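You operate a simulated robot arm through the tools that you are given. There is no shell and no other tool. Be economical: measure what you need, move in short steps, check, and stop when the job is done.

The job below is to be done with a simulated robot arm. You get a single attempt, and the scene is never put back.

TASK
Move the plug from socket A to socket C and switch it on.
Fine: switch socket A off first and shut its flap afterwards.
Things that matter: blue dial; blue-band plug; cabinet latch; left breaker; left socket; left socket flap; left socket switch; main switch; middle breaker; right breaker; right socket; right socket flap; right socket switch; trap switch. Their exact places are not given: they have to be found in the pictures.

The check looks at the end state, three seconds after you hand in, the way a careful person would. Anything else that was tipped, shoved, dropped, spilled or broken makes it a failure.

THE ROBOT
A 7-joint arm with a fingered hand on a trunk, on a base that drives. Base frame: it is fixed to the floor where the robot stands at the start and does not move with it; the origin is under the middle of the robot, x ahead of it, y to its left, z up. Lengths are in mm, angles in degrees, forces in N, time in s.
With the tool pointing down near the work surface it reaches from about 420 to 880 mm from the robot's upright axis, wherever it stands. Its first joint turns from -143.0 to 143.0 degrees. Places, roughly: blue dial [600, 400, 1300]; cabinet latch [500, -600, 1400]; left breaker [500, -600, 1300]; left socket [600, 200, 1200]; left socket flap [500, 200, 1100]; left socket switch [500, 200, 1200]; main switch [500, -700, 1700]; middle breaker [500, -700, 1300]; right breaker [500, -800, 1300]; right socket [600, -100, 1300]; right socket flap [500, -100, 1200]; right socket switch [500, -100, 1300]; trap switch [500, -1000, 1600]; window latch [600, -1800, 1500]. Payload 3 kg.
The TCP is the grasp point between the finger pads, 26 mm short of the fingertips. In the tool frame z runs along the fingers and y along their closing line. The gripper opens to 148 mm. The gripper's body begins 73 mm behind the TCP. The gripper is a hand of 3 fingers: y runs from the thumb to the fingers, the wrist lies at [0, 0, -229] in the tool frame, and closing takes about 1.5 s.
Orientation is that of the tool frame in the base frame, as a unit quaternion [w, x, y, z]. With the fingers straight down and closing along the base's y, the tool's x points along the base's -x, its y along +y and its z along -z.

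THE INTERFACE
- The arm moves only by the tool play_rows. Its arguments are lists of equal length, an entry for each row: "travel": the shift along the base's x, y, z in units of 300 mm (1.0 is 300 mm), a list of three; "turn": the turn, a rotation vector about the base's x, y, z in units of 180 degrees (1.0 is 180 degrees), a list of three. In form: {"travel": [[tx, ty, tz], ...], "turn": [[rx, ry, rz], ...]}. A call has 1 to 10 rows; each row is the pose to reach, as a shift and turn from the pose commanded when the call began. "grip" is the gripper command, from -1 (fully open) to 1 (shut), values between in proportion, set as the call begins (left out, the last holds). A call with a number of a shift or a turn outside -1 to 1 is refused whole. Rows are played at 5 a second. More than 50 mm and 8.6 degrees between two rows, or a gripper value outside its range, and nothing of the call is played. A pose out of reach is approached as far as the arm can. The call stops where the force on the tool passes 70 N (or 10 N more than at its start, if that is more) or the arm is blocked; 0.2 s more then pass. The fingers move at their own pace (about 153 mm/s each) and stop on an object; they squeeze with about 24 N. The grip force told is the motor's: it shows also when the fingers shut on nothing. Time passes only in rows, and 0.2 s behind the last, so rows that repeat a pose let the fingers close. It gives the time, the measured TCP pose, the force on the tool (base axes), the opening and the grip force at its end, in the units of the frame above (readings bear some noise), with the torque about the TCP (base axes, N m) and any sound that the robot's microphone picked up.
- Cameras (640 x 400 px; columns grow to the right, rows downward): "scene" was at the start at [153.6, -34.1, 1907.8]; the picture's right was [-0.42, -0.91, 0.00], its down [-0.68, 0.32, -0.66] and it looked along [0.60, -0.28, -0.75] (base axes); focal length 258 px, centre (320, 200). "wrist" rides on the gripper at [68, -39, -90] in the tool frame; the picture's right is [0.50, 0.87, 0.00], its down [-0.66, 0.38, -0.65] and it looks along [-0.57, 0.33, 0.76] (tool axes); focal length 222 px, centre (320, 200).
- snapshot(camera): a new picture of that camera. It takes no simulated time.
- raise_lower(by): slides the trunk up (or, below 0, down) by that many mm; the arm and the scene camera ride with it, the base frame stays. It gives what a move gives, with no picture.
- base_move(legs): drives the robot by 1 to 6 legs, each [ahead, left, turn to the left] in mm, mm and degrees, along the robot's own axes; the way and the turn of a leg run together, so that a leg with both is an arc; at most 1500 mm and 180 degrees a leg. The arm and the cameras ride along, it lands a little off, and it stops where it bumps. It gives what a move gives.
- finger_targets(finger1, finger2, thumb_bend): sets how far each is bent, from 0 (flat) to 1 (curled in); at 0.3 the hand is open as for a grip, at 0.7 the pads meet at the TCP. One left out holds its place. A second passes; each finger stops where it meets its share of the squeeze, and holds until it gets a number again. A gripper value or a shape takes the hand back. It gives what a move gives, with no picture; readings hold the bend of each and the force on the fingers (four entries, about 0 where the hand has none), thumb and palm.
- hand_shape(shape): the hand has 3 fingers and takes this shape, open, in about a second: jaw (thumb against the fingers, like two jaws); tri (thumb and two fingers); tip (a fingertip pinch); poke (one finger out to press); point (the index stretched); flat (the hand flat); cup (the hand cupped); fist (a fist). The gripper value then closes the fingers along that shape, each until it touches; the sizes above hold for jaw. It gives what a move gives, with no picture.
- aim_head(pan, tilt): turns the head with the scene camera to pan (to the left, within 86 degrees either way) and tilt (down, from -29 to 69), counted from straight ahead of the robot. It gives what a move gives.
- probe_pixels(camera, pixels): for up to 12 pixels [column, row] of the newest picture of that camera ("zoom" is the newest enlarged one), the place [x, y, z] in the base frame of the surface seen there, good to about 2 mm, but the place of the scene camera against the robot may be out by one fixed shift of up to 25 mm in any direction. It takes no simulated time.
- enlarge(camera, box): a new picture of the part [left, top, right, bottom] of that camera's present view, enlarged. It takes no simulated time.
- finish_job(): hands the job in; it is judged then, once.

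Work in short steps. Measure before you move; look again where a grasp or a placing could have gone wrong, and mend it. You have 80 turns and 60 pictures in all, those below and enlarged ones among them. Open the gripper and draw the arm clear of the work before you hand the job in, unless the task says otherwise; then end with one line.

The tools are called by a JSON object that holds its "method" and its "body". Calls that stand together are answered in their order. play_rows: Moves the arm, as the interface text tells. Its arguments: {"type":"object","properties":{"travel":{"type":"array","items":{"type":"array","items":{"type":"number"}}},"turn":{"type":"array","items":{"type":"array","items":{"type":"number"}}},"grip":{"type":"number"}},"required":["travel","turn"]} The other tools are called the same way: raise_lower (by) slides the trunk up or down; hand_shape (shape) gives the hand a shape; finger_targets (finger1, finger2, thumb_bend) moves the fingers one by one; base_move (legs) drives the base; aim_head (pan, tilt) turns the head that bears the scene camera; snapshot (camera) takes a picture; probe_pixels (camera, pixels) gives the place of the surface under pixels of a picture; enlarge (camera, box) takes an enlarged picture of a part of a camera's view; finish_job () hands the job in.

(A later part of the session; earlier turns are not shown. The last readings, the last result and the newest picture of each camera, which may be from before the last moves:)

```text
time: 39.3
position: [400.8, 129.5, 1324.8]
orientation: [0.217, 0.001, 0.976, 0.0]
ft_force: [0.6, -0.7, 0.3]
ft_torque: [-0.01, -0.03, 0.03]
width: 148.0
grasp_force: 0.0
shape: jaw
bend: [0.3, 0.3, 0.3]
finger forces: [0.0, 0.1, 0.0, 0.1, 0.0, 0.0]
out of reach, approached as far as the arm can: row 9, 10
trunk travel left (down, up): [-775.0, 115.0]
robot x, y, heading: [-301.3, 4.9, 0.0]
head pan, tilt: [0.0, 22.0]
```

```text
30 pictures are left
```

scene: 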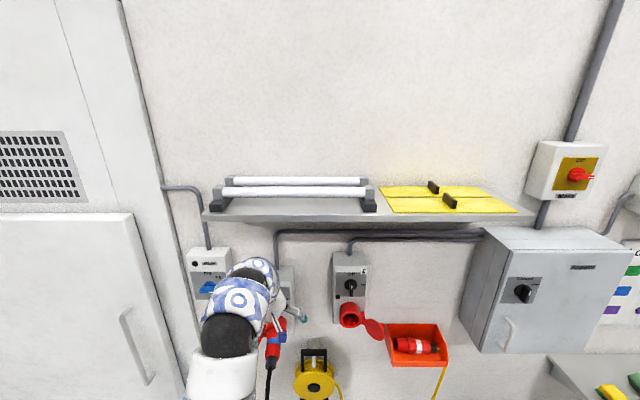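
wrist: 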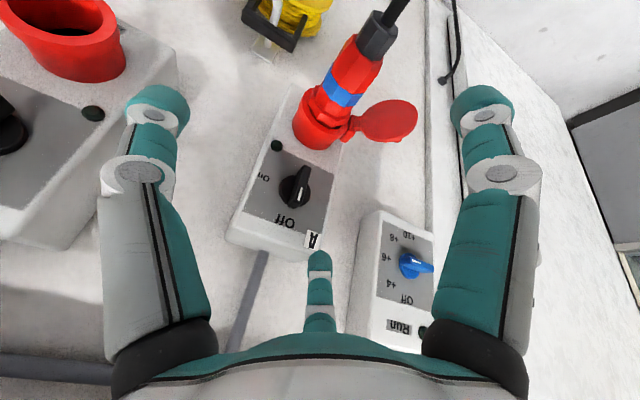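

The hand is tilted 25° from vertical, stopped by reach at this height. I measure the plug and both collars from this wrist view before going on.

{"method": "enlarge", "body": {"camera": "wrist", "box": [240, 0, 480, 150]}}

{"method": "probe_pixels", "body": {"camera": "zoom", "pixels": [[200, 220], [245, 235], [160, 215], [255, 190], [300, 200], [310, 140], [330, 160], [260, 180], [350, 95], [370, 45], [340, 100], [430, 320]]}}

{"method": "probe_pixels", "body": {"camera": "wrist", "pixels": [[20, 40], [60, 58], [100, 35], [120, 45], [60, 10], [30, 10], [70, 80], [93, 112], [10, 140], [380, 105], [410, 110], [390, 135]]}}

```text
2.67 times, centred on (360, 75) of wrist
```

zoom: 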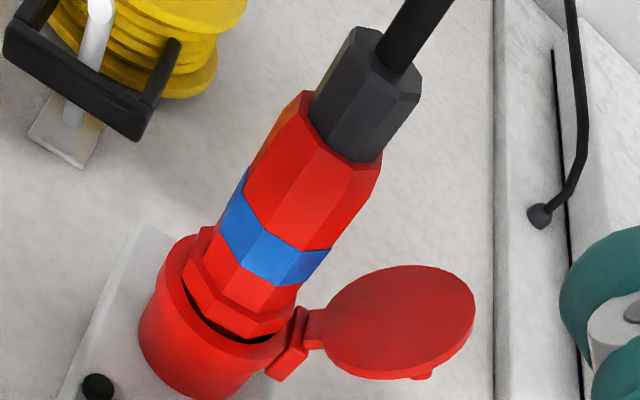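

```text
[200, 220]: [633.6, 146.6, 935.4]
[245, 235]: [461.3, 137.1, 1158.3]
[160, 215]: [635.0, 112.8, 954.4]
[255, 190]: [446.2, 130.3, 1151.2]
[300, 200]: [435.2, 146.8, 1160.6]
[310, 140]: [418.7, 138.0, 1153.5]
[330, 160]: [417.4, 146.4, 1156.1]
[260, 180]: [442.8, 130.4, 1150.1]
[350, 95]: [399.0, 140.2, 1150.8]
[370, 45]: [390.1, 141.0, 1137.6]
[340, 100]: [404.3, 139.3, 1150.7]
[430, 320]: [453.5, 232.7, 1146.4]
```

```text
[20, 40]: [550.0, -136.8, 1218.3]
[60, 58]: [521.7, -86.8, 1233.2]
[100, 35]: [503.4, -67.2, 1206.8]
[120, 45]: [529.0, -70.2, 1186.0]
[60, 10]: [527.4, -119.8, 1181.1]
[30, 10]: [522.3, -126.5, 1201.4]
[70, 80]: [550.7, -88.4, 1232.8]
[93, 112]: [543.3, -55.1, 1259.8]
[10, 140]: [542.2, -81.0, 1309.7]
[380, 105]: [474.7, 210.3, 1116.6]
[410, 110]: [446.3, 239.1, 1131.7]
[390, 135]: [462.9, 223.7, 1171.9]
```

Plug axis is about y=149, z=1139, body x 385–500. I lower to z≈1240, bring the hand vertical above x=430 and set the opening to ~86 mm (clear of the open flap A at y>200).

{"method": "play_rows", "body": {"travel": [[0.02, 0.02, -0.1], [0.04, 0.03, -0.2], [0.06, 0.045, -0.28], [0.08, 0.055, -0.28], [0.097, 0.065, -0.28], [0.097, 0.065, -0.28]], "turn": [[0, 0, 0], [0, 0.04, 0], [0, 0.08, 0], [0, 0.11, 0], [0, 0.139, 0], [0, 0.139, 0]], "grip": -0.16}}

{"method": "snapshot", "body": {"camera": "wrist"}}

```text
time: 40.7
position: [399.0, 124.3, 1217.9]
orientation: [0.135, 0.002, 0.991, 0.001]
ft_force: [-0.7, 0.1, 0.0]
ft_torque: [-0.03, 0.0, -0.01]
width: 86.3
grasp_force: 0.1
shape: jaw
bend: [0.33, 0.33, 0.7]
finger forces: [0.0, 0.0, 0.0, 0.0, 0.1, 0.1]
out of reach, approached as far as the arm can: row 2, 3, 4, 5, 6
trunk travel left (down, up): [-775.0, 115.0]
robot x, y, heading: [-304.9, -1.6, 0.5]
head pan, tilt: [0.0, 22.0]
```

```text
28 pictures are left
```

wrist: 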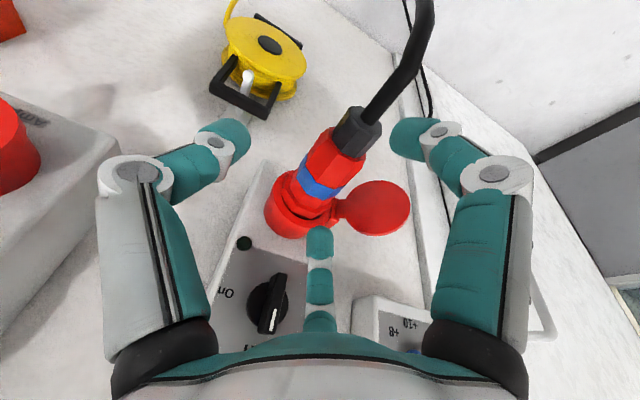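

The arm can't quite go vertical at this trunk height (15° tilt). I raise the trunk by 110 and bring the hand back down relative to it.

{"method": "raise_lower", "body": {"by": 110}}

{"method": "play_rows", "body": {"travel": [[0.03, 0.03, -0.1], [0.06, 0.06, -0.2], [0.1, 0.083, -0.28], [0.1, 0.083, -0.28], [0.1, 0.083, -0.28]], "turn": [[0, 0, 0], [0, 0.02, 0], [0, 0.05, 0], [0, 0.086, 0], [0, 0.086, 0]]}}

```text
time: 42.1
position: [399.5, 123.9, 1328.2]
orientation: [0.135, 0.001, 0.991, 0.001]
ft_force: [0.6, 0.3, 0.2]
ft_torque: [0.03, 0.02, -0.03]
width: 86.6
grasp_force: 0.1
shape: jaw
bend: [0.33, 0.33, 0.7]
finger forces: [0.0, 0.0, 0.1, 0.0, 0.0, 0.0]
trunk travel left (down, up): [-885.0, 5.0]
robot x, y, heading: [-301.4, -3.6, 0.2]
head pan, tilt: [0.0, 22.0]
```

```text
time: 43.3
position: [430.9, 151.9, 1241.7]
orientation: [0.0, 0.0, 1.0, 0.0]
ft_force: [-0.2, -0.6, 0.6]
ft_torque: [0.02, -0.04, 0.0]
width: 85.9
grasp_force: 0.1
shape: jaw
bend: [0.33, 0.33, 0.7]
finger forces: [0.0, 0.1, 0.0, 0.0, 0.0, 0.0]
out of reach, approached as far as the arm can: row 4, 5
trunk travel left (down, up): [-885.0, 5.0]
robot x, y, heading: [-304.4, -1.7, 0.4]
head pan, tilt: [0.0, 22.0]
```

Now vertical at (431,150,1242). I look before descending.

{"method": "snapshot", "body": {"camera": "wrist"}}

{"method": "probe_pixels", "body": {"camera": "wrist", "pixels": [[235, 137], [400, 137], [320, 245], [320, 232], [300, 170], [330, 140], [350, 110], [370, 175]]}}

```text
27 pictures are left
```

wrist: 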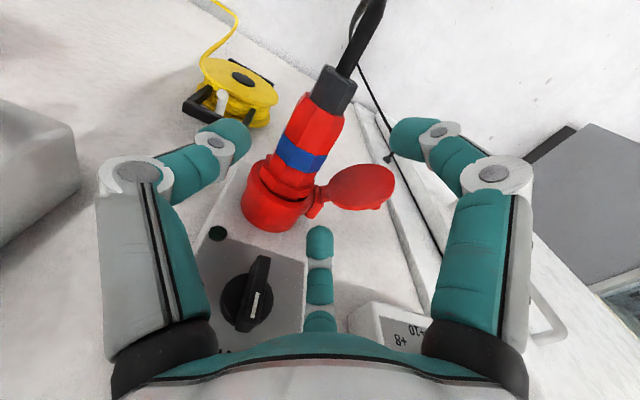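

```text
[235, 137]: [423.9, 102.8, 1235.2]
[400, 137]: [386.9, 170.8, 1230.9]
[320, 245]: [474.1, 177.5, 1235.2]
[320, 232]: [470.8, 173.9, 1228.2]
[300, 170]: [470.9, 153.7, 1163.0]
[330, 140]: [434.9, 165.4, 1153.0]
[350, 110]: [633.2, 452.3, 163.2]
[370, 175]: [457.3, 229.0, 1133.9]
```

Tips measured: thumb (424,103), fingers (387,171), (472,175) – gap to the plug side is small. I open to ~100 mm, shift to (423,153) and descend to z≈1140.

{"method": "play_rows", "body": {"travel": [[-0.027, 0.01, 0], [-0.027, 0.01, 0], [-0.027, 0.01, -0.1], [-0.027, 0.01, -0.16]], "turn": [[0, 0, 0], [0, 0, 0], [0, 0, 0], [0, 0, 0]], "grip": -0.35}}

{"method": "snapshot", "body": {"camera": "wrist"}}

{"method": "probe_pixels", "body": {"camera": "wrist", "pixels": [[320, 245], [320, 235], [225, 125], [300, 160], [320, 170], [330, 180], [340, 110], [310, 200]]}}

```text
time: 44.3
position: [424.1, 153.8, 1194.2]
orientation: [0.0, 0.0, 1.0, 0.001]
ft_force: [-0.1, -0.5, -0.7]
ft_torque: [0.03, -0.01, -0.01]
width: 99.4
grasp_force: 0.0
shape: jaw
bend: [0.29, 0.29, 0.72]
finger forces: [0.0, 0.0, 0.0, 0.0, 0.1, 0.0]
out of reach, approached as far as the arm can: row 1, 2
trunk travel left (down, up): [-885.0, 5.0]
robot x, y, heading: [-305.6, -2.7, 0.1]
head pan, tilt: [0.0, 22.0]
```

```text
26 pictures are left
```

wrist: 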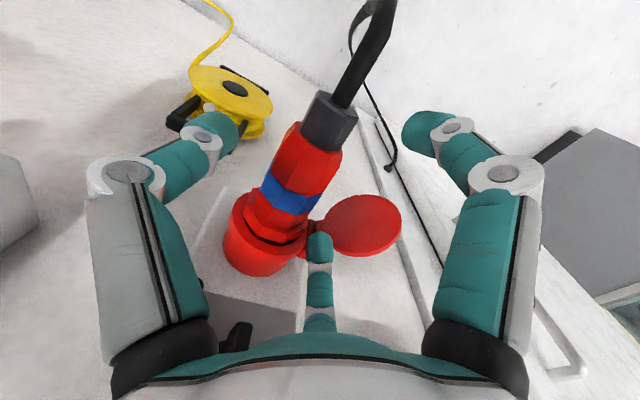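

```text
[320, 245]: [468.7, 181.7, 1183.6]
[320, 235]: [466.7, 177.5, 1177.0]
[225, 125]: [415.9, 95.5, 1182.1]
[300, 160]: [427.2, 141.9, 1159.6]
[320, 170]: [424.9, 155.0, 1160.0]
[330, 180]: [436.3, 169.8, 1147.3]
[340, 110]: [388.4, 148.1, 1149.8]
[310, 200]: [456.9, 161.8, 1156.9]
```

Finger 2 tip (468,180) passes between plug side (y≈169) and flap (y≈200). I descend slowly the remaining 54 mm.

{"method": "play_rows", "body": {"travel": [[0, 0, -0.04], [0, 0, -0.08], [0, 0, -0.12], [0, 0, -0.15], [0, 0, -0.18]], "turn": [[0, 0, 0], [0, 0, 0], [0, 0, 0], [0, 0, 0], [0, 0, 0]]}}

{"method": "snapshot", "body": {"camera": "wrist"}}

```text
time: 45.5
position: [424.5, 153.4, 1139.8]
orientation: [0.0, 0.001, 1.0, 0.001]
ft_force: [0.6, 0.6, -0.1]
ft_torque: [0.02, -0.05, 0.01]
width: 99.6
grasp_force: 0.0
shape: jaw
bend: [0.29, 0.29, 0.72]
finger forces: [0.1, 0.0, 0.0, 0.1, 0.0, 0.0]
trunk travel left (down, up): [-885.0, 5.0]
robot x, y, heading: [-301.2, 1.7, 0.0]
head pan, tilt: [0.0, 22.0]
```

```text
25 pictures are left
```

wrist: 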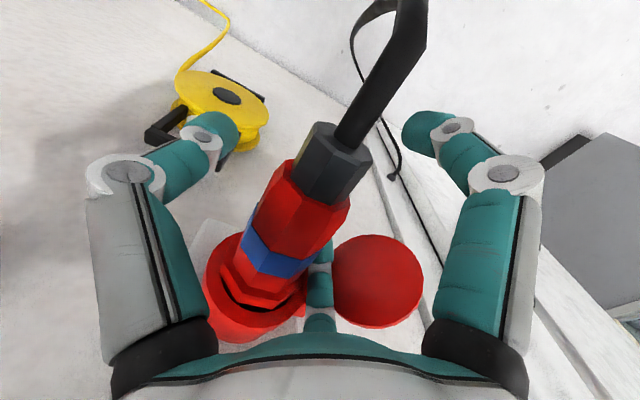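

No contact; plug lies between thumb and fingers. I close the grip.

{"method": "play_rows", "body": {"travel": [[0, 0, 0], [0, 0, 0], [0, 0, 0], [0, 0, 0], [0, 0, 0], [0, 0, 0], [0, 0, 0], [0, 0, 0]], "turn": [[0, 0, 0], [0, 0, 0], [0, 0, 0], [0, 0, 0], [0, 0, 0], [0, 0, 0], [0, 0, 0], [0, 0, 0]], "grip": 1}}

{"method": "snapshot", "body": {"camera": "wrist"}}

```text
time: 47.3
position: [424.2, 154.9, 1140.3]
orientation: [0.0, 0.001, 1.0, 0.001]
ft_force: [-9.4, -0.1, -7.2]
ft_torque: [-0.03, 0.33, 0.13]
width: 27.7
grasp_force: 24.1
shape: jaw
bend: [0.73, 0.79, 0.72]
finger forces: [20.4, 15.4, 0.1, 0.0, 25.1, 0.1]
trunk travel left (down, up): [-885.0, 5.0]
robot x, y, heading: [-301.0, -2.4, 0.2]
head pan, tilt: [0.0, 22.0]
```

```text
24 pictures are left
```

wrist: 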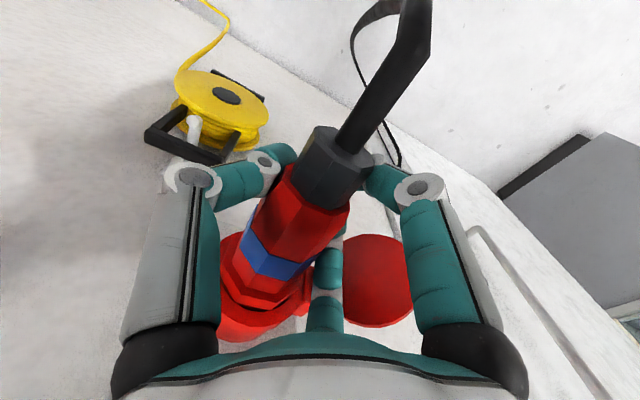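

All three fingers hold (width 27.7, curling slightly under). I pull straight along −x in small steps.

{"method": "play_rows", "body": {"travel": [[-0.03, 0, 0], [-0.06, 0, 0], [-0.09, 0, 0], [-0.12, 0, 0], [-0.15, 0, 0], [-0.18, 0, 0], [-0.21, 0, 0]], "turn": [[0, 0, 0], [0, 0, 0], [0, 0, 0], [0, 0, 0], [0, 0, 0], [0, 0, 0], [0, 0, 0]]}}

{"method": "snapshot", "body": {"camera": "wrist"}}

```text
time: 48.9
position: [360.3, 155.0, 1140.4]
orientation: [0.002, 0.001, 1.0, 0.001]
ft_force: [0.1, -0.3, 0.0]
ft_torque: [-0.02, -0.03, 0.01]
width: 17.0
grasp_force: 23.8
shape: jaw
bend: [0.77, 0.81, 0.74]
finger forces: [0.0, 0.1, 0.0, 0.0, 0.0, 0.0]
trunk travel left (down, up): [-885.0, 5.0]
robot x, y, heading: [-300.0, -2.8, 0.0]
head pan, tilt: [0.0, 22.0]
```

```text
23 pictures are left
```

wrist: 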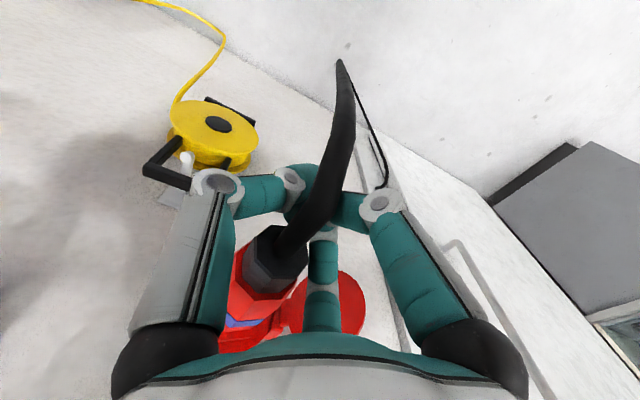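

The grip slipped off the tail; the plug still sits in the socket. I open, raise the hand clear, and check whether the plug moved at all.

{"method": "play_rows", "body": {"travel": [[0, 0, 0], [0, 0, 0], [0, 0, 0], [0, 0, 0], [0, 0, 0.1], [0, 0, 0.2], [0, 0, 0.3]], "turn": [[0, 0, 0], [0, 0, 0], [0, 0, 0], [0, 0, 0], [0, 0, 0], [0, 0, 0], [0, 0, 0]], "grip": -0.35}}

{"method": "enlarge", "body": {"camera": "wrist", "box": [180, 70, 420, 220]}}

```text
time: 50.5
position: [361.7, 154.2, 1189.0]
orientation: [0.003, 0.001, 1.0, 0.001]
ft_force: [-0.5, -0.5, 0.6]
ft_torque: [-0.02, 0.01, 0.02]
width: 99.7
grasp_force: 0.0
shape: jaw
bend: [0.29, 0.29, 0.72]
finger forces: [0.0, 0.1, 0.1, 0.0, 0.0, 0.0]
out of reach, approached as far as the arm can: row 6, 7
trunk travel left (down, up): [-885.0, 5.0]
robot x, y, heading: [-301.5, 0.9, 0.3]
head pan, tilt: [0.0, 22.0]
```

```text
2.67 times, centred on (300, 145) of wrist
```

zoom: 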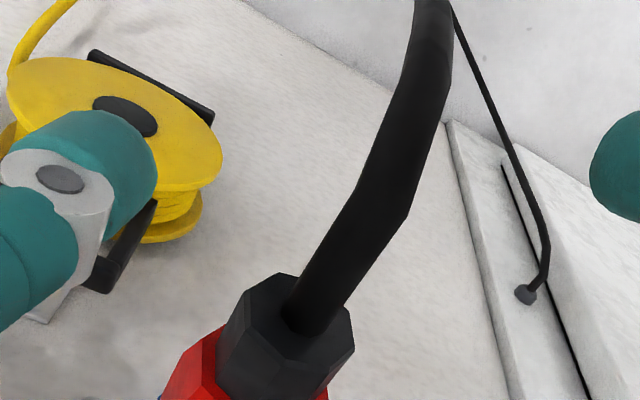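

I probe the nut's end face and the cable path.

{"method": "probe_pixels", "body": {"camera": "zoom", "pixels": [[255, 300], [265, 315], [340, 335], [300, 365], [230, 340], [315, 290], [370, 220], [410, 120], [200, 380], [425, 30]]}}

{"method": "enlarge", "body": {"camera": "scene", "box": [200, 260, 360, 400]}}

```text
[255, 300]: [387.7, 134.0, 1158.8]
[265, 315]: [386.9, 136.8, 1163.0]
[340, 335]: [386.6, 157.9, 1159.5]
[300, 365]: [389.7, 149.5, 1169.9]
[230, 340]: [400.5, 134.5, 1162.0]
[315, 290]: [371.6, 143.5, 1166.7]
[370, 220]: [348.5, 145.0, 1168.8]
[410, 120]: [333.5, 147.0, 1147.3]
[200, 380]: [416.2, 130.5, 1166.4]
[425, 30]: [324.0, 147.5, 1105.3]
```

```text
2.86 times, centred on (280, 330) of scene
```

zoom: 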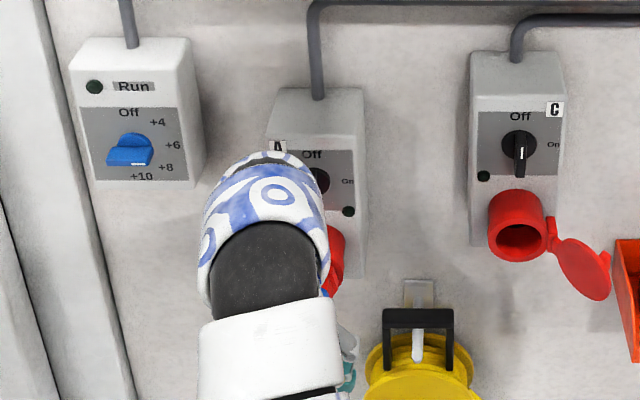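

The plug's tail seems ~15 mm higher than before – perhaps it is partly out and tilted. I move up and ahead to view it properly.

{"method": "play_rows", "body": {"travel": [[0.08, 0, 0.04], [0.16, 0, 0.1], [0.23, 0, 0.17]], "turn": [[0, 0, 0], [0, 0, 0], [0, 0, 0]]}}

{"method": "enlarge", "body": {"camera": "wrist", "box": [180, 40, 420, 250]}}

```text
time: 51.3
position: [432.1, 152.4, 1240.8]
orientation: [0.0, 0.0, 1.0, 0.001]
ft_force: [-0.2, 0.4, 0.8]
ft_torque: [-0.02, -0.04, -0.01]
width: 99.7
grasp_force: 0.0
shape: jaw
bend: [0.29, 0.29, 0.72]
finger forces: [0.0, 0.0, 0.1, 0.0, 0.0, 0.0]
out of reach, approached as far as the arm can: row 2
trunk travel left (down, up): [-885.0, 5.0]
robot x, y, heading: [-298.9, 0.5, 0.3]
head pan, tilt: [0.0, 22.0]
```

```text
1.90 times, centred on (300, 145) of wrist
```

zoom: 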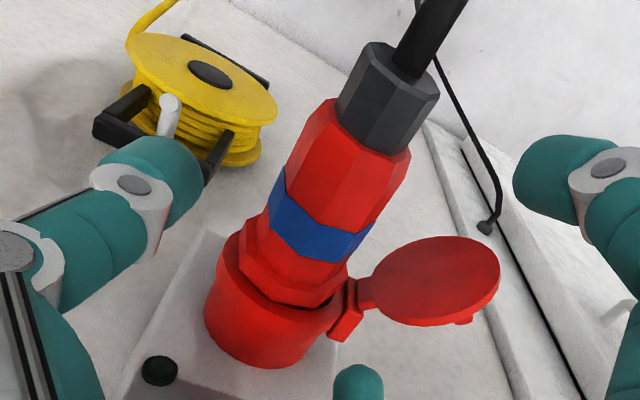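

I probe along the plug's top line for its tilt and position.

{"method": "probe_pixels", "body": {"camera": "zoom", "pixels": [[300, 275], [310, 250], [325, 222], [345, 180], [355, 140], [375, 105], [400, 75], [335, 258], [295, 195], [325, 215], [355, 310], [285, 300]]}}

```text
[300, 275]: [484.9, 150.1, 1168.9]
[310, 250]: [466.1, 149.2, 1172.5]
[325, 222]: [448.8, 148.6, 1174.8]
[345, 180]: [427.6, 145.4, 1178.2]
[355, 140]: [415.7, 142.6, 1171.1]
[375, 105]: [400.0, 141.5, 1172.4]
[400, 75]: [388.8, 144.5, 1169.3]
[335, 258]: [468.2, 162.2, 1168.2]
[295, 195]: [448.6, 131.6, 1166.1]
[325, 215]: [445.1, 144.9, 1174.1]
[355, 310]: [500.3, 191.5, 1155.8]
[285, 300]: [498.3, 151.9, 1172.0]
```

The plug seems still fully in but its tail tilts up slightly. I'll regrip further forward (TCP x≈438, off the slippery nut), descending with ~88 mm opening and shifted y=158.

{"method": "play_rows", "body": {"travel": [[0.02, 0.02, 0], [0.02, 0.02, -0.1], [0.02, 0.02, -0.19]], "turn": [[0, 0, 0], [0, 0, 0], [0, 0, 0]], "grip": -0.2}}

{"method": "snapshot", "body": {"camera": "wrist"}}

{"method": "probe_pixels", "body": {"camera": "wrist", "pixels": [[320, 245], [320, 235], [235, 137], [400, 137], [290, 220], [305, 265], [290, 250], [320, 260]]}}

```text
time: 52.1
position: [437.3, 160.0, 1180.1]
orientation: [0.0, 0.001, 1.0, 0.001]
ft_force: [-0.6, -0.7, 0.1]
ft_torque: [0.04, 0.0, -0.02]
width: 89.0
grasp_force: 0.1
shape: jaw
bend: [0.32, 0.32, 0.7]
finger forces: [0.0, 0.0, 0.0, 0.1, 0.1, 0.0]
trunk travel left (down, up): [-885.0, 5.0]
robot x, y, heading: [-304.3, -2.1, 0.3]
head pan, tilt: [0.0, 22.0]
```

```text
19 pictures are left
```

wrist: 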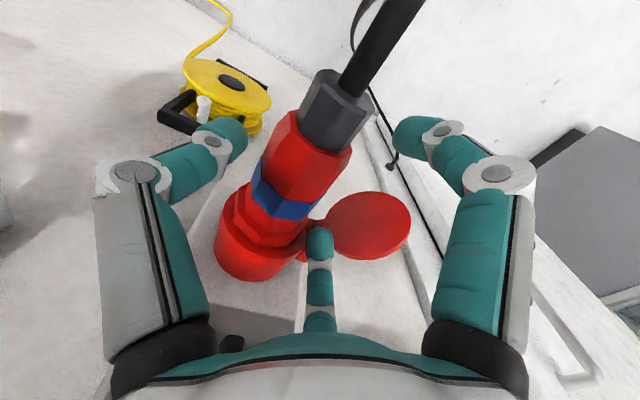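

```text
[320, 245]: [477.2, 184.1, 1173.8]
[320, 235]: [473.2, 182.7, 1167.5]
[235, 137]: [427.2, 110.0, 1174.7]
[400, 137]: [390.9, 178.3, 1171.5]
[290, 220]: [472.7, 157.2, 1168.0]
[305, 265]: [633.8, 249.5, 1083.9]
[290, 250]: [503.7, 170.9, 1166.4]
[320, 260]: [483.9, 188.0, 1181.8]
```

Tips clear: finger 2 at (475,184), thumb (427,110). I descend 36 mm, then close.

{"method": "play_rows", "body": {"travel": [[0, 0, -0.04], [0, 0, -0.08], [0, 0, -0.12]], "turn": [[0, 0, 0], [0, 0, 0], [0, 0, 0]]}}

{"method": "play_rows", "body": {"travel": [[0, -0.005, 0], [0, -0.01, 0], [0, -0.015, 0], [0, -0.015, 0], [0, -0.015, 0], [0, -0.015, 0], [0, -0.015, 0], [0, -0.015, 0]], "turn": [[0, 0, 0], [0, 0, 0], [0, 0, 0], [0, 0, 0], [0, 0, 0], [0, 0, 0], [0, 0, 0], [0, 0, 0]], "grip": 1}}

{"method": "snapshot", "body": {"camera": "wrist"}}

```text
time: 52.9
position: [436.4, 160.3, 1144.5]
orientation: [0.001, 0.001, 1.0, 0.001]
ft_force: [0.6, -0.2, -0.3]
ft_torque: [0.02, 0.01, 0.0]
width: 89.3
grasp_force: 0.0
shape: jaw
bend: [0.32, 0.32, 0.7]
finger forces: [0.1, 0.2, 0.0, 0.0, 0.0, 0.0]
trunk travel left (down, up): [-885.0, 5.0]
robot x, y, heading: [-307.7, 0.7, 0.1]
head pan, tilt: [0.0, 22.0]
```

```text
time: 54.7
position: [435.5, 155.1, 1146.5]
orientation: [-0.001, 0.0, 1.0, 0.001]
ft_force: [-8.2, 6.1, -8.4]
ft_torque: [-0.03, 0.18, -0.03]
width: 22.7
grasp_force: 23.8
shape: jaw
bend: [0.72, 0.77, 0.74]
finger forces: [15.2, 6.0, 0.1, 0.0, 22.6, 0.0]
trunk travel left (down, up): [-885.0, 5.0]
robot x, y, heading: [-304.0, -0.9, 0.3]
head pan, tilt: [0.0, 22.0]
```

```text
18 pictures are left
```

wrist: 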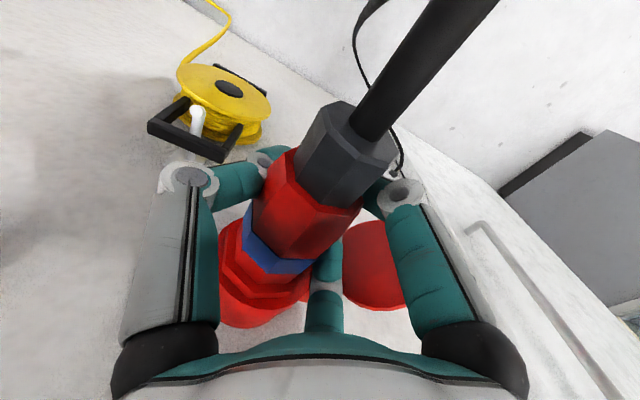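

The fingertips curl under the plug and squeeze it upward – the grip is too deep. I open, rise ~25 mm and measure the plug's current height to pinch at its equator.

{"method": "play_rows", "body": {"travel": [[0, 0.01, 0], [0, 0.01, 0], [0, 0.01, 0], [0, 0.01, 0.04], [0, 0.01, 0.08]], "turn": [[0, 0, 0], [0, 0, 0], [0, 0, 0], [0, 0, 0], [0, 0, 0]], "grip": -0.2}}

{"method": "snapshot", "body": {"camera": "wrist"}}

{"method": "probe_pixels", "body": {"camera": "wrist", "pixels": [[260, 240], [270, 225], [280, 210], [290, 190], [300, 170], [310, 150], [325, 130], [335, 115], [300, 210], [310, 200], [280, 180], [270, 200]]}}

```text
time: 55.9
position: [435.4, 158.1, 1168.9]
orientation: [0.001, 0.001, 1.0, 0.001]
ft_force: [-1.1, 0.4, 0.6]
ft_torque: [-0.02, 0.06, -0.02]
width: 88.3
grasp_force: 0.0
shape: jaw
bend: [0.32, 0.32, 0.7]
finger forces: [0.0, 0.1, 0.1, 0.0, 0.0, 0.0]
trunk travel left (down, up): [-885.0, 5.0]
robot x, y, heading: [-302.2, -0.5, 0.2]
head pan, tilt: [0.0, 22.0]
```

```text
17 pictures are left
```

wrist: 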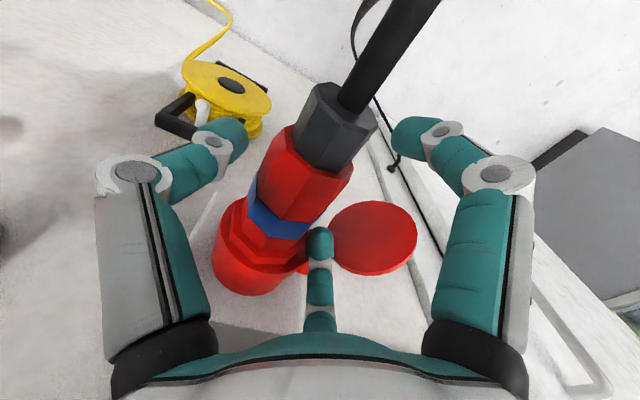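

```text
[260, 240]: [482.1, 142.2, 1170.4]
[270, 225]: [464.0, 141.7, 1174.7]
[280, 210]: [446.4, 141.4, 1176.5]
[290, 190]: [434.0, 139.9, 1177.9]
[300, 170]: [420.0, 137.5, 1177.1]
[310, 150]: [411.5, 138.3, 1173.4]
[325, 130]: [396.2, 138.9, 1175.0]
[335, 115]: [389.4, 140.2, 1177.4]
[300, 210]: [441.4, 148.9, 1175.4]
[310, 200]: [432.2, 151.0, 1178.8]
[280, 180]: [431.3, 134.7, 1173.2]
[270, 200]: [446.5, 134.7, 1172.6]
```

Top of plug at x=434 is z≈1178, centre y≈147: axis ≈1158 there (tail tilted ~11° up). I raise to z≈1175 so the finger ends pinch at the equator, and close.

{"method": "play_rows", "body": {"travel": [[0, -0.01, 0.02], [0, -0.02, 0.02], [0, -0.027, 0.02], [0, -0.027, 0.02], [0, -0.027, 0.02], [0, -0.027, 0.02], [0, -0.027, 0.02], [0, -0.027, 0.02]], "turn": [[0, 0, 0], [0, 0, 0], [0, 0, 0], [0, 0, 0], [0, 0, 0], [0, 0, 0], [0, 0, 0], [0, 0, 0]], "grip": 1}}

{"method": "snapshot", "body": {"camera": "wrist"}}

```text
time: 57.7
position: [436.6, 150.8, 1176.8]
orientation: [0.001, 0.0, 1.0, 0.001]
ft_force: [-13.5, 10.2, -2.0]
ft_torque: [0.11, 0.23, 0.09]
width: 33.8
grasp_force: 23.9
shape: jaw
bend: [0.74, 0.79, 0.7]
finger forces: [21.3, 15.9, 0.1, 0.0, 24.1, 0.0]
trunk travel left (down, up): [-885.0, 5.0]
robot x, y, heading: [-304.4, 0.0, 0.4]
head pan, tilt: [0.0, 22.0]
```

```text
16 pictures are left
```

wrist: 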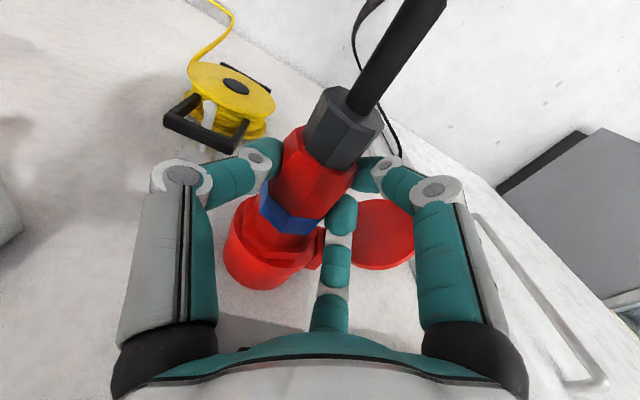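

A better pinch (33.8 mm at the sides). I level the plug by pitching −11° about its mouth, then begin the pull with small steps.

{"method": "play_rows", "body": {"travel": [[-0.007, 0, -0.02], [-0.014, 0, -0.04], [-0.02, 0, -0.055]], "turn": [[0, -0.02, 0], [0, -0.04, 0], [0, -0.06, 0]]}}

{"method": "play_rows", "body": {"travel": [[-0.02, 0, 0], [-0.04, 0, 0], [-0.06, 0, 0]], "turn": [[0, 0, 0], [0, 0, 0], [0, 0, 0]]}}

{"method": "snapshot", "body": {"camera": "wrist"}}

```text
time: 58.5
position: [430.4, 148.5, 1161.4]
orientation: [0.097, 0.001, 0.995, 0.0]
ft_force: [-2.1, 5.9, 14.0]
ft_torque: [-0.16, -0.04, 0.3]
width: 33.0
grasp_force: 23.6
shape: jaw
bend: [0.75, 0.79, 0.7]
finger forces: [21.0, 17.5, 0.0, 0.0, 31.0, 0.0]
trunk travel left (down, up): [-885.0, 5.0]
robot x, y, heading: [-303.0, 1.1, -0.1]
head pan, tilt: [0.0, 22.0]
```

```text
time: 59.3
position: [412.1, 151.7, 1157.7]
orientation: [0.094, 0.0, 0.996, 0.001]
ft_force: [0.3, 2.7, 0.5]
ft_torque: [0.07, -0.06, 0.19]
width: 31.9
grasp_force: 23.9
shape: jaw
bend: [0.75, 0.8, 0.7]
finger forces: [19.3, 16.2, 0.0, 0.1, 27.5, 0.1]
trunk travel left (down, up): [-885.0, 5.0]
robot x, y, heading: [-302.0, 0.2, 0.3]
head pan, tilt: [0.0, 22.0]
```

```text
15 pictures are left
```

wrist: 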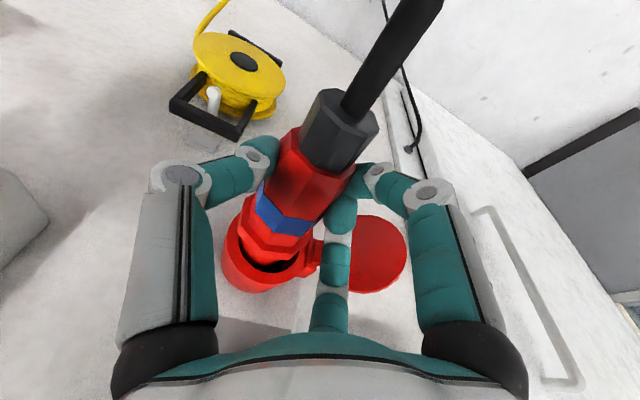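

It's coming out – the socket mouth is now visible and forces are low. I keep pulling along −x.

{"method": "play_rows", "body": {"travel": [[-0.03, 0, 0], [-0.06, 0, 0], [-0.09, 0, 0], [-0.12, 0, 0], [-0.15, 0, 0], [-0.18, 0, 0]], "turn": [[0, 0, 0], [0, 0, 0], [0, 0, 0], [0, 0, 0], [0, 0, 0], [0, 0, 0]]}}

{"method": "snapshot", "body": {"camera": "wrist"}}

```text
time: 60.7
position: [358.5, 149.8, 1159.8]
orientation: [0.095, 0.001, 0.995, 0.001]
ft_force: [0.4, 0.5, 0.0]
ft_torque: [0.02, 0.12, -0.02]
width: 31.3
grasp_force: 24.1
shape: jaw
bend: [0.75, 0.8, 0.7]
finger forces: [25.5, 20.7, 0.0, 0.0, 29.3, 0.0]
trunk travel left (down, up): [-885.0, 5.0]
robot x, y, heading: [-305.9, -2.9, 0.2]
head pan, tilt: [0.0, 22.0]
```

```text
14 pictures are left
```

wrist: 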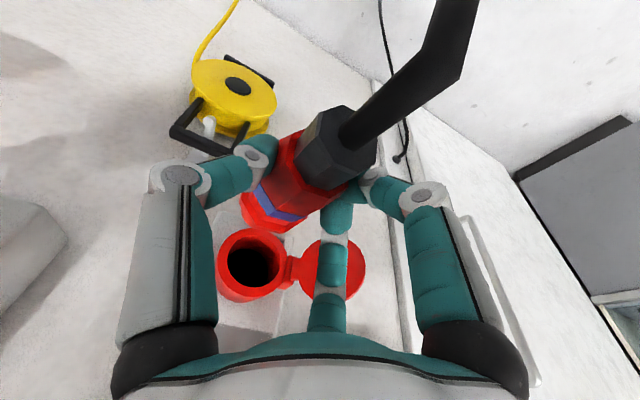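

The plug is out and held. I probe the plug's axis and socket A's mouth to plan the insertion at C.

{"method": "enlarge", "body": {"camera": "wrist", "box": [200, 90, 400, 310]}}

{"method": "probe_pixels", "body": {"camera": "wrist", "pixels": [[340, 120], [325, 150], [312, 135], [300, 175], [290, 200], [283, 216], [262, 215], [250, 232], [218, 262], [252, 300], [287, 262], [252, 258]]}}

```text
1.82 times, centred on (300, 200) of wrist
```

zoom: 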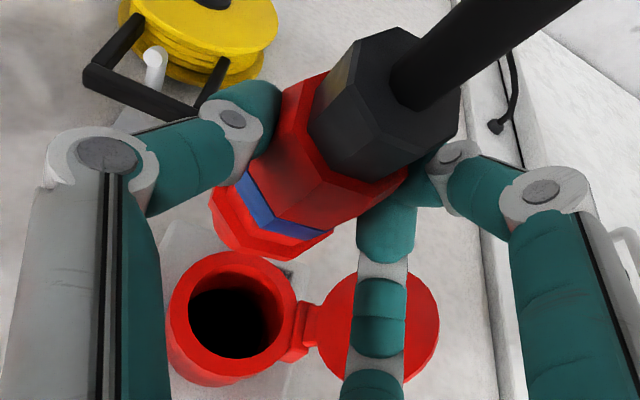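

```text
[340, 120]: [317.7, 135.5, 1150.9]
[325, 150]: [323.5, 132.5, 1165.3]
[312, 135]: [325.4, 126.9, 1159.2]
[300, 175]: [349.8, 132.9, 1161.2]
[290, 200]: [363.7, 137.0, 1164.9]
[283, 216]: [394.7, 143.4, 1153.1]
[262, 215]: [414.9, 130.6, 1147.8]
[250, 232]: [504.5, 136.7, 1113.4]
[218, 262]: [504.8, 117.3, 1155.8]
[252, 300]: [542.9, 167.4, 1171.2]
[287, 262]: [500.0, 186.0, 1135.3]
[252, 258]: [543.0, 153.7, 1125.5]
```

I probe more points at the plug's edges for its yaw and pitch.

{"method": "probe_pixels", "body": {"camera": "zoom", "pixels": [[218, 212], [270, 250], [320, 236], [265, 225], [245, 185], [325, 225], [285, 215], [300, 100], [375, 195], [310, 180], [270, 165], [345, 205]]}}

{"method": "probe_pixels", "body": {"camera": "zoom", "pixels": [[330, 55], [315, 110], [350, 140], [400, 160], [375, 130], [360, 45], [235, 258], [175, 320], [265, 350], [290, 300], [200, 268], [290, 280]]}}

```text
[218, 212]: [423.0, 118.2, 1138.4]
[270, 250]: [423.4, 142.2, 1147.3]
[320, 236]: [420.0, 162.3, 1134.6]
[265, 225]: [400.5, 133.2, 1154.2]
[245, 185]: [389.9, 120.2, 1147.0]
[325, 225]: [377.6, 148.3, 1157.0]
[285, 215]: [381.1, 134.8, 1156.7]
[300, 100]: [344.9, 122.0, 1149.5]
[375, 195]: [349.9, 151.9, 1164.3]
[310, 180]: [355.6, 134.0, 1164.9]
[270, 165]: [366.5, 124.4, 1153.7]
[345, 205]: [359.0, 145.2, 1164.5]
```

```text
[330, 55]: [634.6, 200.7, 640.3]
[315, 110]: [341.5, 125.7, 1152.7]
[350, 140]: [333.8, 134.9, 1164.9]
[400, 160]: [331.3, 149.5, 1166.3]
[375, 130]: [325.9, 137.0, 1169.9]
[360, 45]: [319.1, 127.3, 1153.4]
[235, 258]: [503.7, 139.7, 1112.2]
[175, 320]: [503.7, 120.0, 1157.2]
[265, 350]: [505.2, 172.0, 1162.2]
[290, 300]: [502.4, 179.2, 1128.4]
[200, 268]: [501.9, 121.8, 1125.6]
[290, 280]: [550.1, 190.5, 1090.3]
```

Plug axis: y≈140.5, nose tilted ~15° down, nut end x≈319; socket A's mouth centre is (149,1142), so C's is about (−97,1200). I pitch the nose up 15°, lift and carry it in front of C.

{"method": "play_rows", "body": {"travel": [[-0.02, 0, 0.06], [-0.04, 0, 0.12], [-0.06, -0.05, 0.189], [-0.06, -0.18, 0.189], [-0.06, -0.31, 0.189], [-0.06, -0.44, 0.189], [-0.06, -0.57, 0.189], [-0.06, -0.7, 0.189], [-0.06, -0.79, 0.189], [-0.06, -0.79, 0.189]], "turn": [[0, -0.03, 0], [0, -0.06, 0], [0, -0.083, 0], [0, -0.083, 0], [0, -0.083, 0], [0, -0.083, 0], [0, -0.083, 0], [0, -0.083, 0], [0, -0.083, 0], [0, -0.083, 0]]}}

{"method": "enlarge", "body": {"camera": "wrist", "box": [160, 70, 480, 270]}}

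```text
time: 62.9
position: [339.1, -88.7, 1215.1]
orientation: [0.222, 0.001, 0.975, 0.001]
ft_force: [0.4, 0.1, -2.5]
ft_torque: [0.04, 0.15, 0.02]
width: 31.1
grasp_force: 24.1
shape: jaw
bend: [0.75, 0.8, 0.7]
finger forces: [27.8, 23.7, 0.0, 0.1, 29.7, 0.1]
trunk travel left (down, up): [-885.0, 5.0]
robot x, y, heading: [-303.5, 0.2, 0.1]
head pan, tilt: [0.0, 22.0]
```

```text
2.00 times, centred on (320, 170) of wrist
```

zoom: 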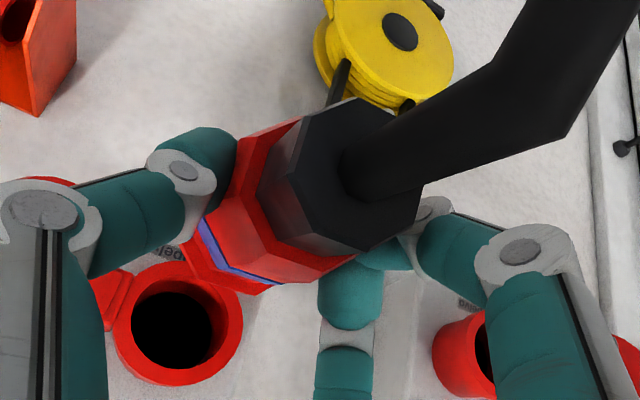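

C's mouth (175,325) and the plug are both in view; I probe rim and plug points.

{"method": "probe_pixels", "body": {"camera": "zoom", "pixels": [[123, 330], [150, 278], [228, 300], [225, 350], [180, 377], [135, 365], [195, 272], [105, 290]]}}

{"method": "probe_pixels", "body": {"camera": "zoom", "pixels": [[192, 252], [230, 285], [265, 290], [213, 262], [205, 225], [235, 255], [290, 280], [340, 265], [255, 150], [265, 185], [300, 225], [350, 248]]}}

{"method": "probe_pixels", "body": {"camera": "zoom", "pixels": [[310, 130], [330, 215], [390, 225], [400, 200], [360, 115], [300, 175], [320, 240], [275, 240], [230, 240], [215, 212]]}}

```text
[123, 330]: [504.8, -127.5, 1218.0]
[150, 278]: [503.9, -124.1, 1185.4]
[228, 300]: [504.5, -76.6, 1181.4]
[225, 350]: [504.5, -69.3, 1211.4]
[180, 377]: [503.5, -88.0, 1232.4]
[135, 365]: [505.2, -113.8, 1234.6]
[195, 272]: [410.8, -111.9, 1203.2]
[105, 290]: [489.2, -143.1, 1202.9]
```

```text
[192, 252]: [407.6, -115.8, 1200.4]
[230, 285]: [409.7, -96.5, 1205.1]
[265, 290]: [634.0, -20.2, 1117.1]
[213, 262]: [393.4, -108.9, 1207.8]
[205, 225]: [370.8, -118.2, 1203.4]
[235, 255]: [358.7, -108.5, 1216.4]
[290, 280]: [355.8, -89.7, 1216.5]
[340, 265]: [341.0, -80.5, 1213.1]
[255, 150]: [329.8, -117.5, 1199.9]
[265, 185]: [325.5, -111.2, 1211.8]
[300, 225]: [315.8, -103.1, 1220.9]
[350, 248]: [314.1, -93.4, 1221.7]
```

```text
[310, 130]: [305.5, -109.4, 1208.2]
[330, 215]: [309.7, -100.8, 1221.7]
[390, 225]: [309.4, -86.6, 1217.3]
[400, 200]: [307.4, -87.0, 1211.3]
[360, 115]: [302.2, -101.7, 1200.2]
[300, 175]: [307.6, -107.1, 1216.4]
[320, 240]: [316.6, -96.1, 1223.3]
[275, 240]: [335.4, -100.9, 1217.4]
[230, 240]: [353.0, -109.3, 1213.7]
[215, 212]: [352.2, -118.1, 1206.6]
```

The plug still points ~14° nose-down; C's mouth centre measures ≈(504,−99,1206). I pitch another −14° with a small lift and re-measure.

{"method": "play_rows", "body": {"travel": [[-0.01, 0, 0.008], [-0.02, 0, 0.015], [-0.02, 0, 0.015], [-0.02, 0, 0.015]], "turn": [[0, -0.039, 0], [0, -0.078, 0], [0, -0.078, 0], [0, -0.078, 0]]}}

{"method": "enlarge", "body": {"camera": "scene", "box": [250, 240, 410, 340]}}

{"method": "enlarge", "body": {"camera": "wrist", "box": [160, 70, 480, 270]}}

```text
time: 63.9
position: [328.3, -2.0, 1221.0]
orientation: [0.327, 0.002, 0.945, -0.003]
ft_force: [-0.1, -0.5, -2.8]
ft_torque: [0.03, 0.16, -0.03]
width: 31.8
grasp_force: 23.6
shape: jaw
bend: [0.75, 0.8, 0.7]
finger forces: [27.1, 22.8, 0.0, 0.0, 28.5, 0.0]
out of reach, approached as far as the arm can: row 1, 2, 3, 4
trunk travel left (down, up): [-885.0, 5.0]
robot x, y, heading: [-303.4, 1.7, 0.3]
head pan, tilt: [0.0, 22.0]
```

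```text
4.00 times, centred on (330, 290) of scene
```

zoom: 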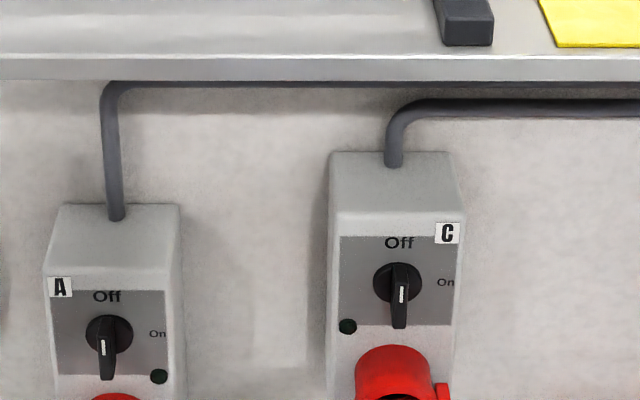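

```text
2.00 times, centred on (320, 170) of wrist
```

zoom: 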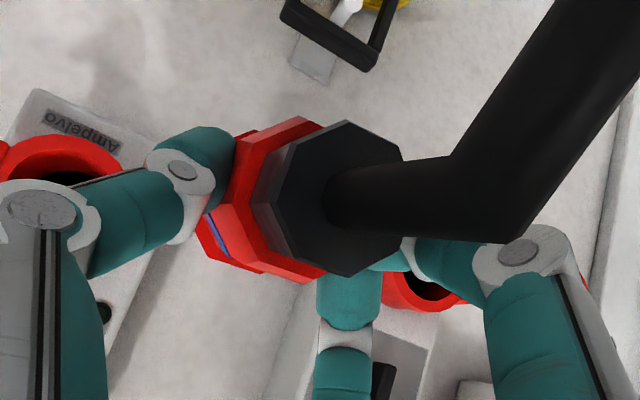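

The arm slid to y≈−2 because that tilt is out of reach further right. Rather than move the arm, I drive the base 87 mm to the right, carrying the hand back in front of C.

{"method": "base_move", "body": {"legs": [[0, -87, 0]]}}

{"method": "enlarge", "body": {"camera": "wrist", "box": [160, 70, 480, 270]}}

```text
time: 65.0
position: [327.9, -87.9, 1221.7]
orientation: [0.327, 0.002, 0.945, -0.003]
ft_force: [0.1, -0.5, -3.5]
ft_torque: [0.07, 0.14, 0.0]
width: 31.6
grasp_force: 23.6
shape: jaw
bend: [0.75, 0.8, 0.7]
finger forces: [27.2, 22.8, 0.0, 0.0, 28.6, 0.0]
trunk travel left (down, up): [-885.0, 5.0]
robot x, y, heading: [-299.7, -84.7, 0.3]
head pan, tilt: [0.0, 22.0]
```

```text
2.00 times, centred on (320, 170) of wrist
```

zoom: 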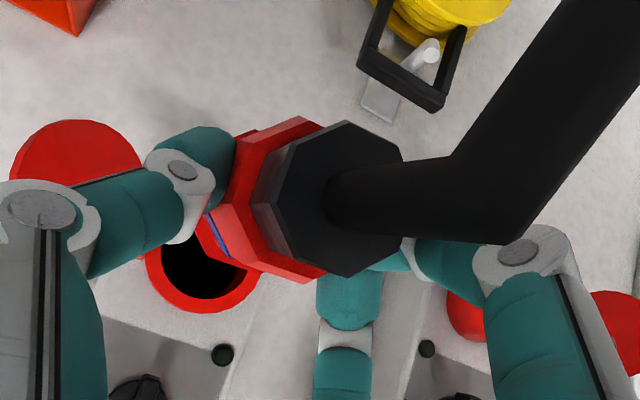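

I probe the nut's end face (for direction), body top and socket rim.

{"method": "probe_pixels", "body": {"camera": "zoom", "pixels": [[345, 132], [385, 150], [295, 160], [285, 205], [310, 245], [345, 265], [385, 245], [262, 215], [245, 230], [225, 215], [315, 275], [230, 260]]}}

{"method": "probe_pixels", "body": {"camera": "zoom", "pixels": [[155, 265], [175, 298], [205, 308], [240, 295], [253, 278], [205, 235], [255, 265], [275, 270], [290, 135], [260, 145], [275, 235], [285, 260]]}}

```text
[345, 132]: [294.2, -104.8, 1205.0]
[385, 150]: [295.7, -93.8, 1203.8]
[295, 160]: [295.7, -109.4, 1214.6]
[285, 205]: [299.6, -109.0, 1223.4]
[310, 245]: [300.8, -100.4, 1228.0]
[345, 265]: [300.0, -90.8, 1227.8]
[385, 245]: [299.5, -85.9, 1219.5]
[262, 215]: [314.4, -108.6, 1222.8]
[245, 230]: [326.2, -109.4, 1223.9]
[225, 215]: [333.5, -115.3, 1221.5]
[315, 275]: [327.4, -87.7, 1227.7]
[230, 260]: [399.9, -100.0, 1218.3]
```

```text
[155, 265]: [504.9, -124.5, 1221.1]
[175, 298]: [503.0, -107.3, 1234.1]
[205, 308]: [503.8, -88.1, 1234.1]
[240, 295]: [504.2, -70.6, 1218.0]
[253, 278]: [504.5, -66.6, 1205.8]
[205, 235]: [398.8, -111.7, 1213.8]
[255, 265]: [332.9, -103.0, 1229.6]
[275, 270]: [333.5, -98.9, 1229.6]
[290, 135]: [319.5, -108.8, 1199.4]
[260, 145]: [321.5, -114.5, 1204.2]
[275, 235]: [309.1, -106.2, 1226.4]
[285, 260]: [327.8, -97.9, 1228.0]
```

C's mouth centre refined to (−97.6,1204.7). The plug is still ~11° nose-down and ~4° yawed right. I correct these and check the reading for reach.

{"method": "play_rows", "body": {"travel": [[0, 0.004, -0.01], [0, 0.008, -0.021], [0, 0.008, -0.021]], "turn": [[0, -0.03, 0.011], [0, -0.061, 0.022], [0, -0.061, 0.022]]}}

{"method": "enlarge", "body": {"camera": "wrist", "box": [160, 70, 480, 270]}}

```text
time: 65.8
position: [345.9, -50.3, 1256.3]
orientation: [0.416, -0.03, 0.909, 0.007]
ft_force: [0.5, 0.1, -3.3]
ft_torque: [0.04, 0.15, -0.04]
width: 31.4
grasp_force: 24.1
shape: jaw
bend: [0.75, 0.8, 0.7]
finger forces: [23.1, 15.1, 0.0, 0.0, 27.0, 0.0]
out of reach, approached as far as the arm can: row 1, 2, 3
trunk travel left (down, up): [-885.0, 5.0]
robot x, y, heading: [-301.5, -84.1, -0.1]
head pan, tilt: [0.0, 22.0]
```

```text
2.00 times, centred on (320, 170) of wrist
```

zoom: 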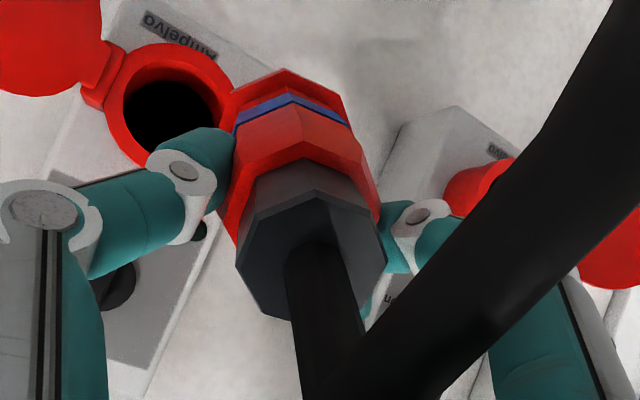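

The arm is cramped here. I back the base off 200 mm so the arm can work further extended, then bring the hand forward again.

{"method": "base_move", "body": {"legs": [[-200, 0, 0]]}}

{"method": "play_rows", "body": {"travel": [[0.12, 0, -0.02], [0.25, -0.03, -0.04], [0.38, -0.06, -0.07], [0.5, -0.09, -0.1], [0.6, -0.12, -0.13], [0.6, -0.12, -0.13]], "turn": [[0, 0, 0], [0, 0, 0], [0, 0, 0], [0, 0, 0], [0, 0, 0], [0, 0, 0]]}}

{"method": "enlarge", "body": {"camera": "wrist", "box": [80, 0, 560, 300]}}

```text
time: 67.4
position: [139.8, -48.4, 1258.2]
orientation: [0.416, -0.03, 0.909, 0.006]
ft_force: [0.4, 0.3, -2.8]
ft_torque: [-0.01, 0.18, -0.03]
width: 31.5
grasp_force: 24.2
shape: jaw
bend: [0.75, 0.8, 0.7]
finger forces: [23.2, 15.2, 0.0, 0.0, 27.0, 0.0]
trunk travel left (down, up): [-885.0, 5.0]
robot x, y, heading: [-505.7, -87.2, 0.3]
head pan, tilt: [0.0, 22.0]
```

```text
time: 68.8
position: [320.5, -83.9, 1217.7]
orientation: [0.415, -0.032, 0.909, 0.007]
ft_force: [0.9, 0.3, -2.3]
ft_torque: [0.04, 0.13, 0.02]
width: 31.3
grasp_force: 24.2
shape: jaw
bend: [0.75, 0.8, 0.7]
finger forces: [21.8, 14.6, 0.1, 0.0, 26.1, 0.0]
trunk travel left (down, up): [-885.0, 5.0]
robot x, y, heading: [-504.8, -85.0, 0.2]
head pan, tilt: [0.0, 22.0]
```

```text
1.33 times, centred on (320, 150) of wrist
```

zoom: 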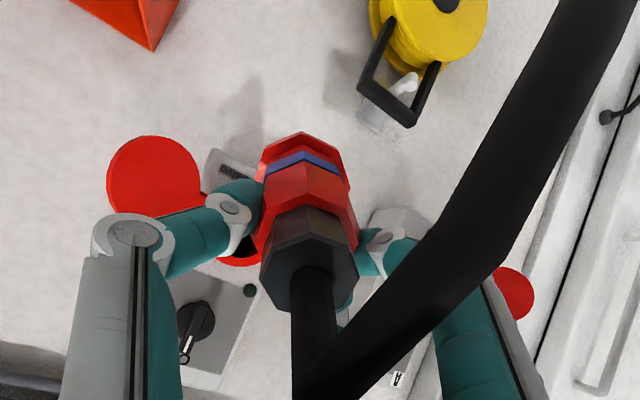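

About 7 pictures remain, so I probe this one densely: nut face, body, band, flange.

{"method": "probe_pixels", "body": {"camera": "zoom", "pixels": [[310, 240], [275, 265], [283, 298], [345, 275], [290, 255], [330, 258], [310, 220], [285, 225], [340, 228], [270, 235], [352, 245], [308, 205]]}}

{"method": "probe_pixels", "body": {"camera": "zoom", "pixels": [[305, 185], [280, 190], [330, 185], [275, 215], [352, 215], [305, 158], [283, 165], [335, 165], [302, 140], [270, 150], [335, 148], [265, 180]]}}

{"method": "probe_pixels", "body": {"camera": "zoom", "pixels": [[250, 290], [245, 255], [225, 262], [258, 258], [190, 320], [345, 185], [205, 195]]}}

```text
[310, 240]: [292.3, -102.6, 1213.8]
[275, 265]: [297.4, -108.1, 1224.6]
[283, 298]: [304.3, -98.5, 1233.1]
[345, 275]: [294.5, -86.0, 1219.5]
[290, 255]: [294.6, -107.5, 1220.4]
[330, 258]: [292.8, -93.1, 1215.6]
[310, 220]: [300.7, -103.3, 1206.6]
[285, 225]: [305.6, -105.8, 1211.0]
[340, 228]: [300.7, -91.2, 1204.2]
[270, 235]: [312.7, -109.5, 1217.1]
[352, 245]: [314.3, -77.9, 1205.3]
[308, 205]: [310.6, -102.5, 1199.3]
```

```text
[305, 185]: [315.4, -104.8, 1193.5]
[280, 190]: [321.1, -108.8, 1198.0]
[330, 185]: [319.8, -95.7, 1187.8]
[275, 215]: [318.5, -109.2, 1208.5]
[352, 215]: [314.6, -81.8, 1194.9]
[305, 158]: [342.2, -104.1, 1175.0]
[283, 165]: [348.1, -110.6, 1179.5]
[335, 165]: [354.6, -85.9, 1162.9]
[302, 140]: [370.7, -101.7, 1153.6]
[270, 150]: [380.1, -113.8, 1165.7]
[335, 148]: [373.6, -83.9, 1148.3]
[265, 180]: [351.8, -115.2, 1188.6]
```

```text
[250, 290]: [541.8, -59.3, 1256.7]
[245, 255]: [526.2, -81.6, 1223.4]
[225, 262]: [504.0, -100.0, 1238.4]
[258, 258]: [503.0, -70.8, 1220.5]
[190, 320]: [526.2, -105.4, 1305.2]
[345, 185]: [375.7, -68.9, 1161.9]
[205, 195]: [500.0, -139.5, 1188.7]
```

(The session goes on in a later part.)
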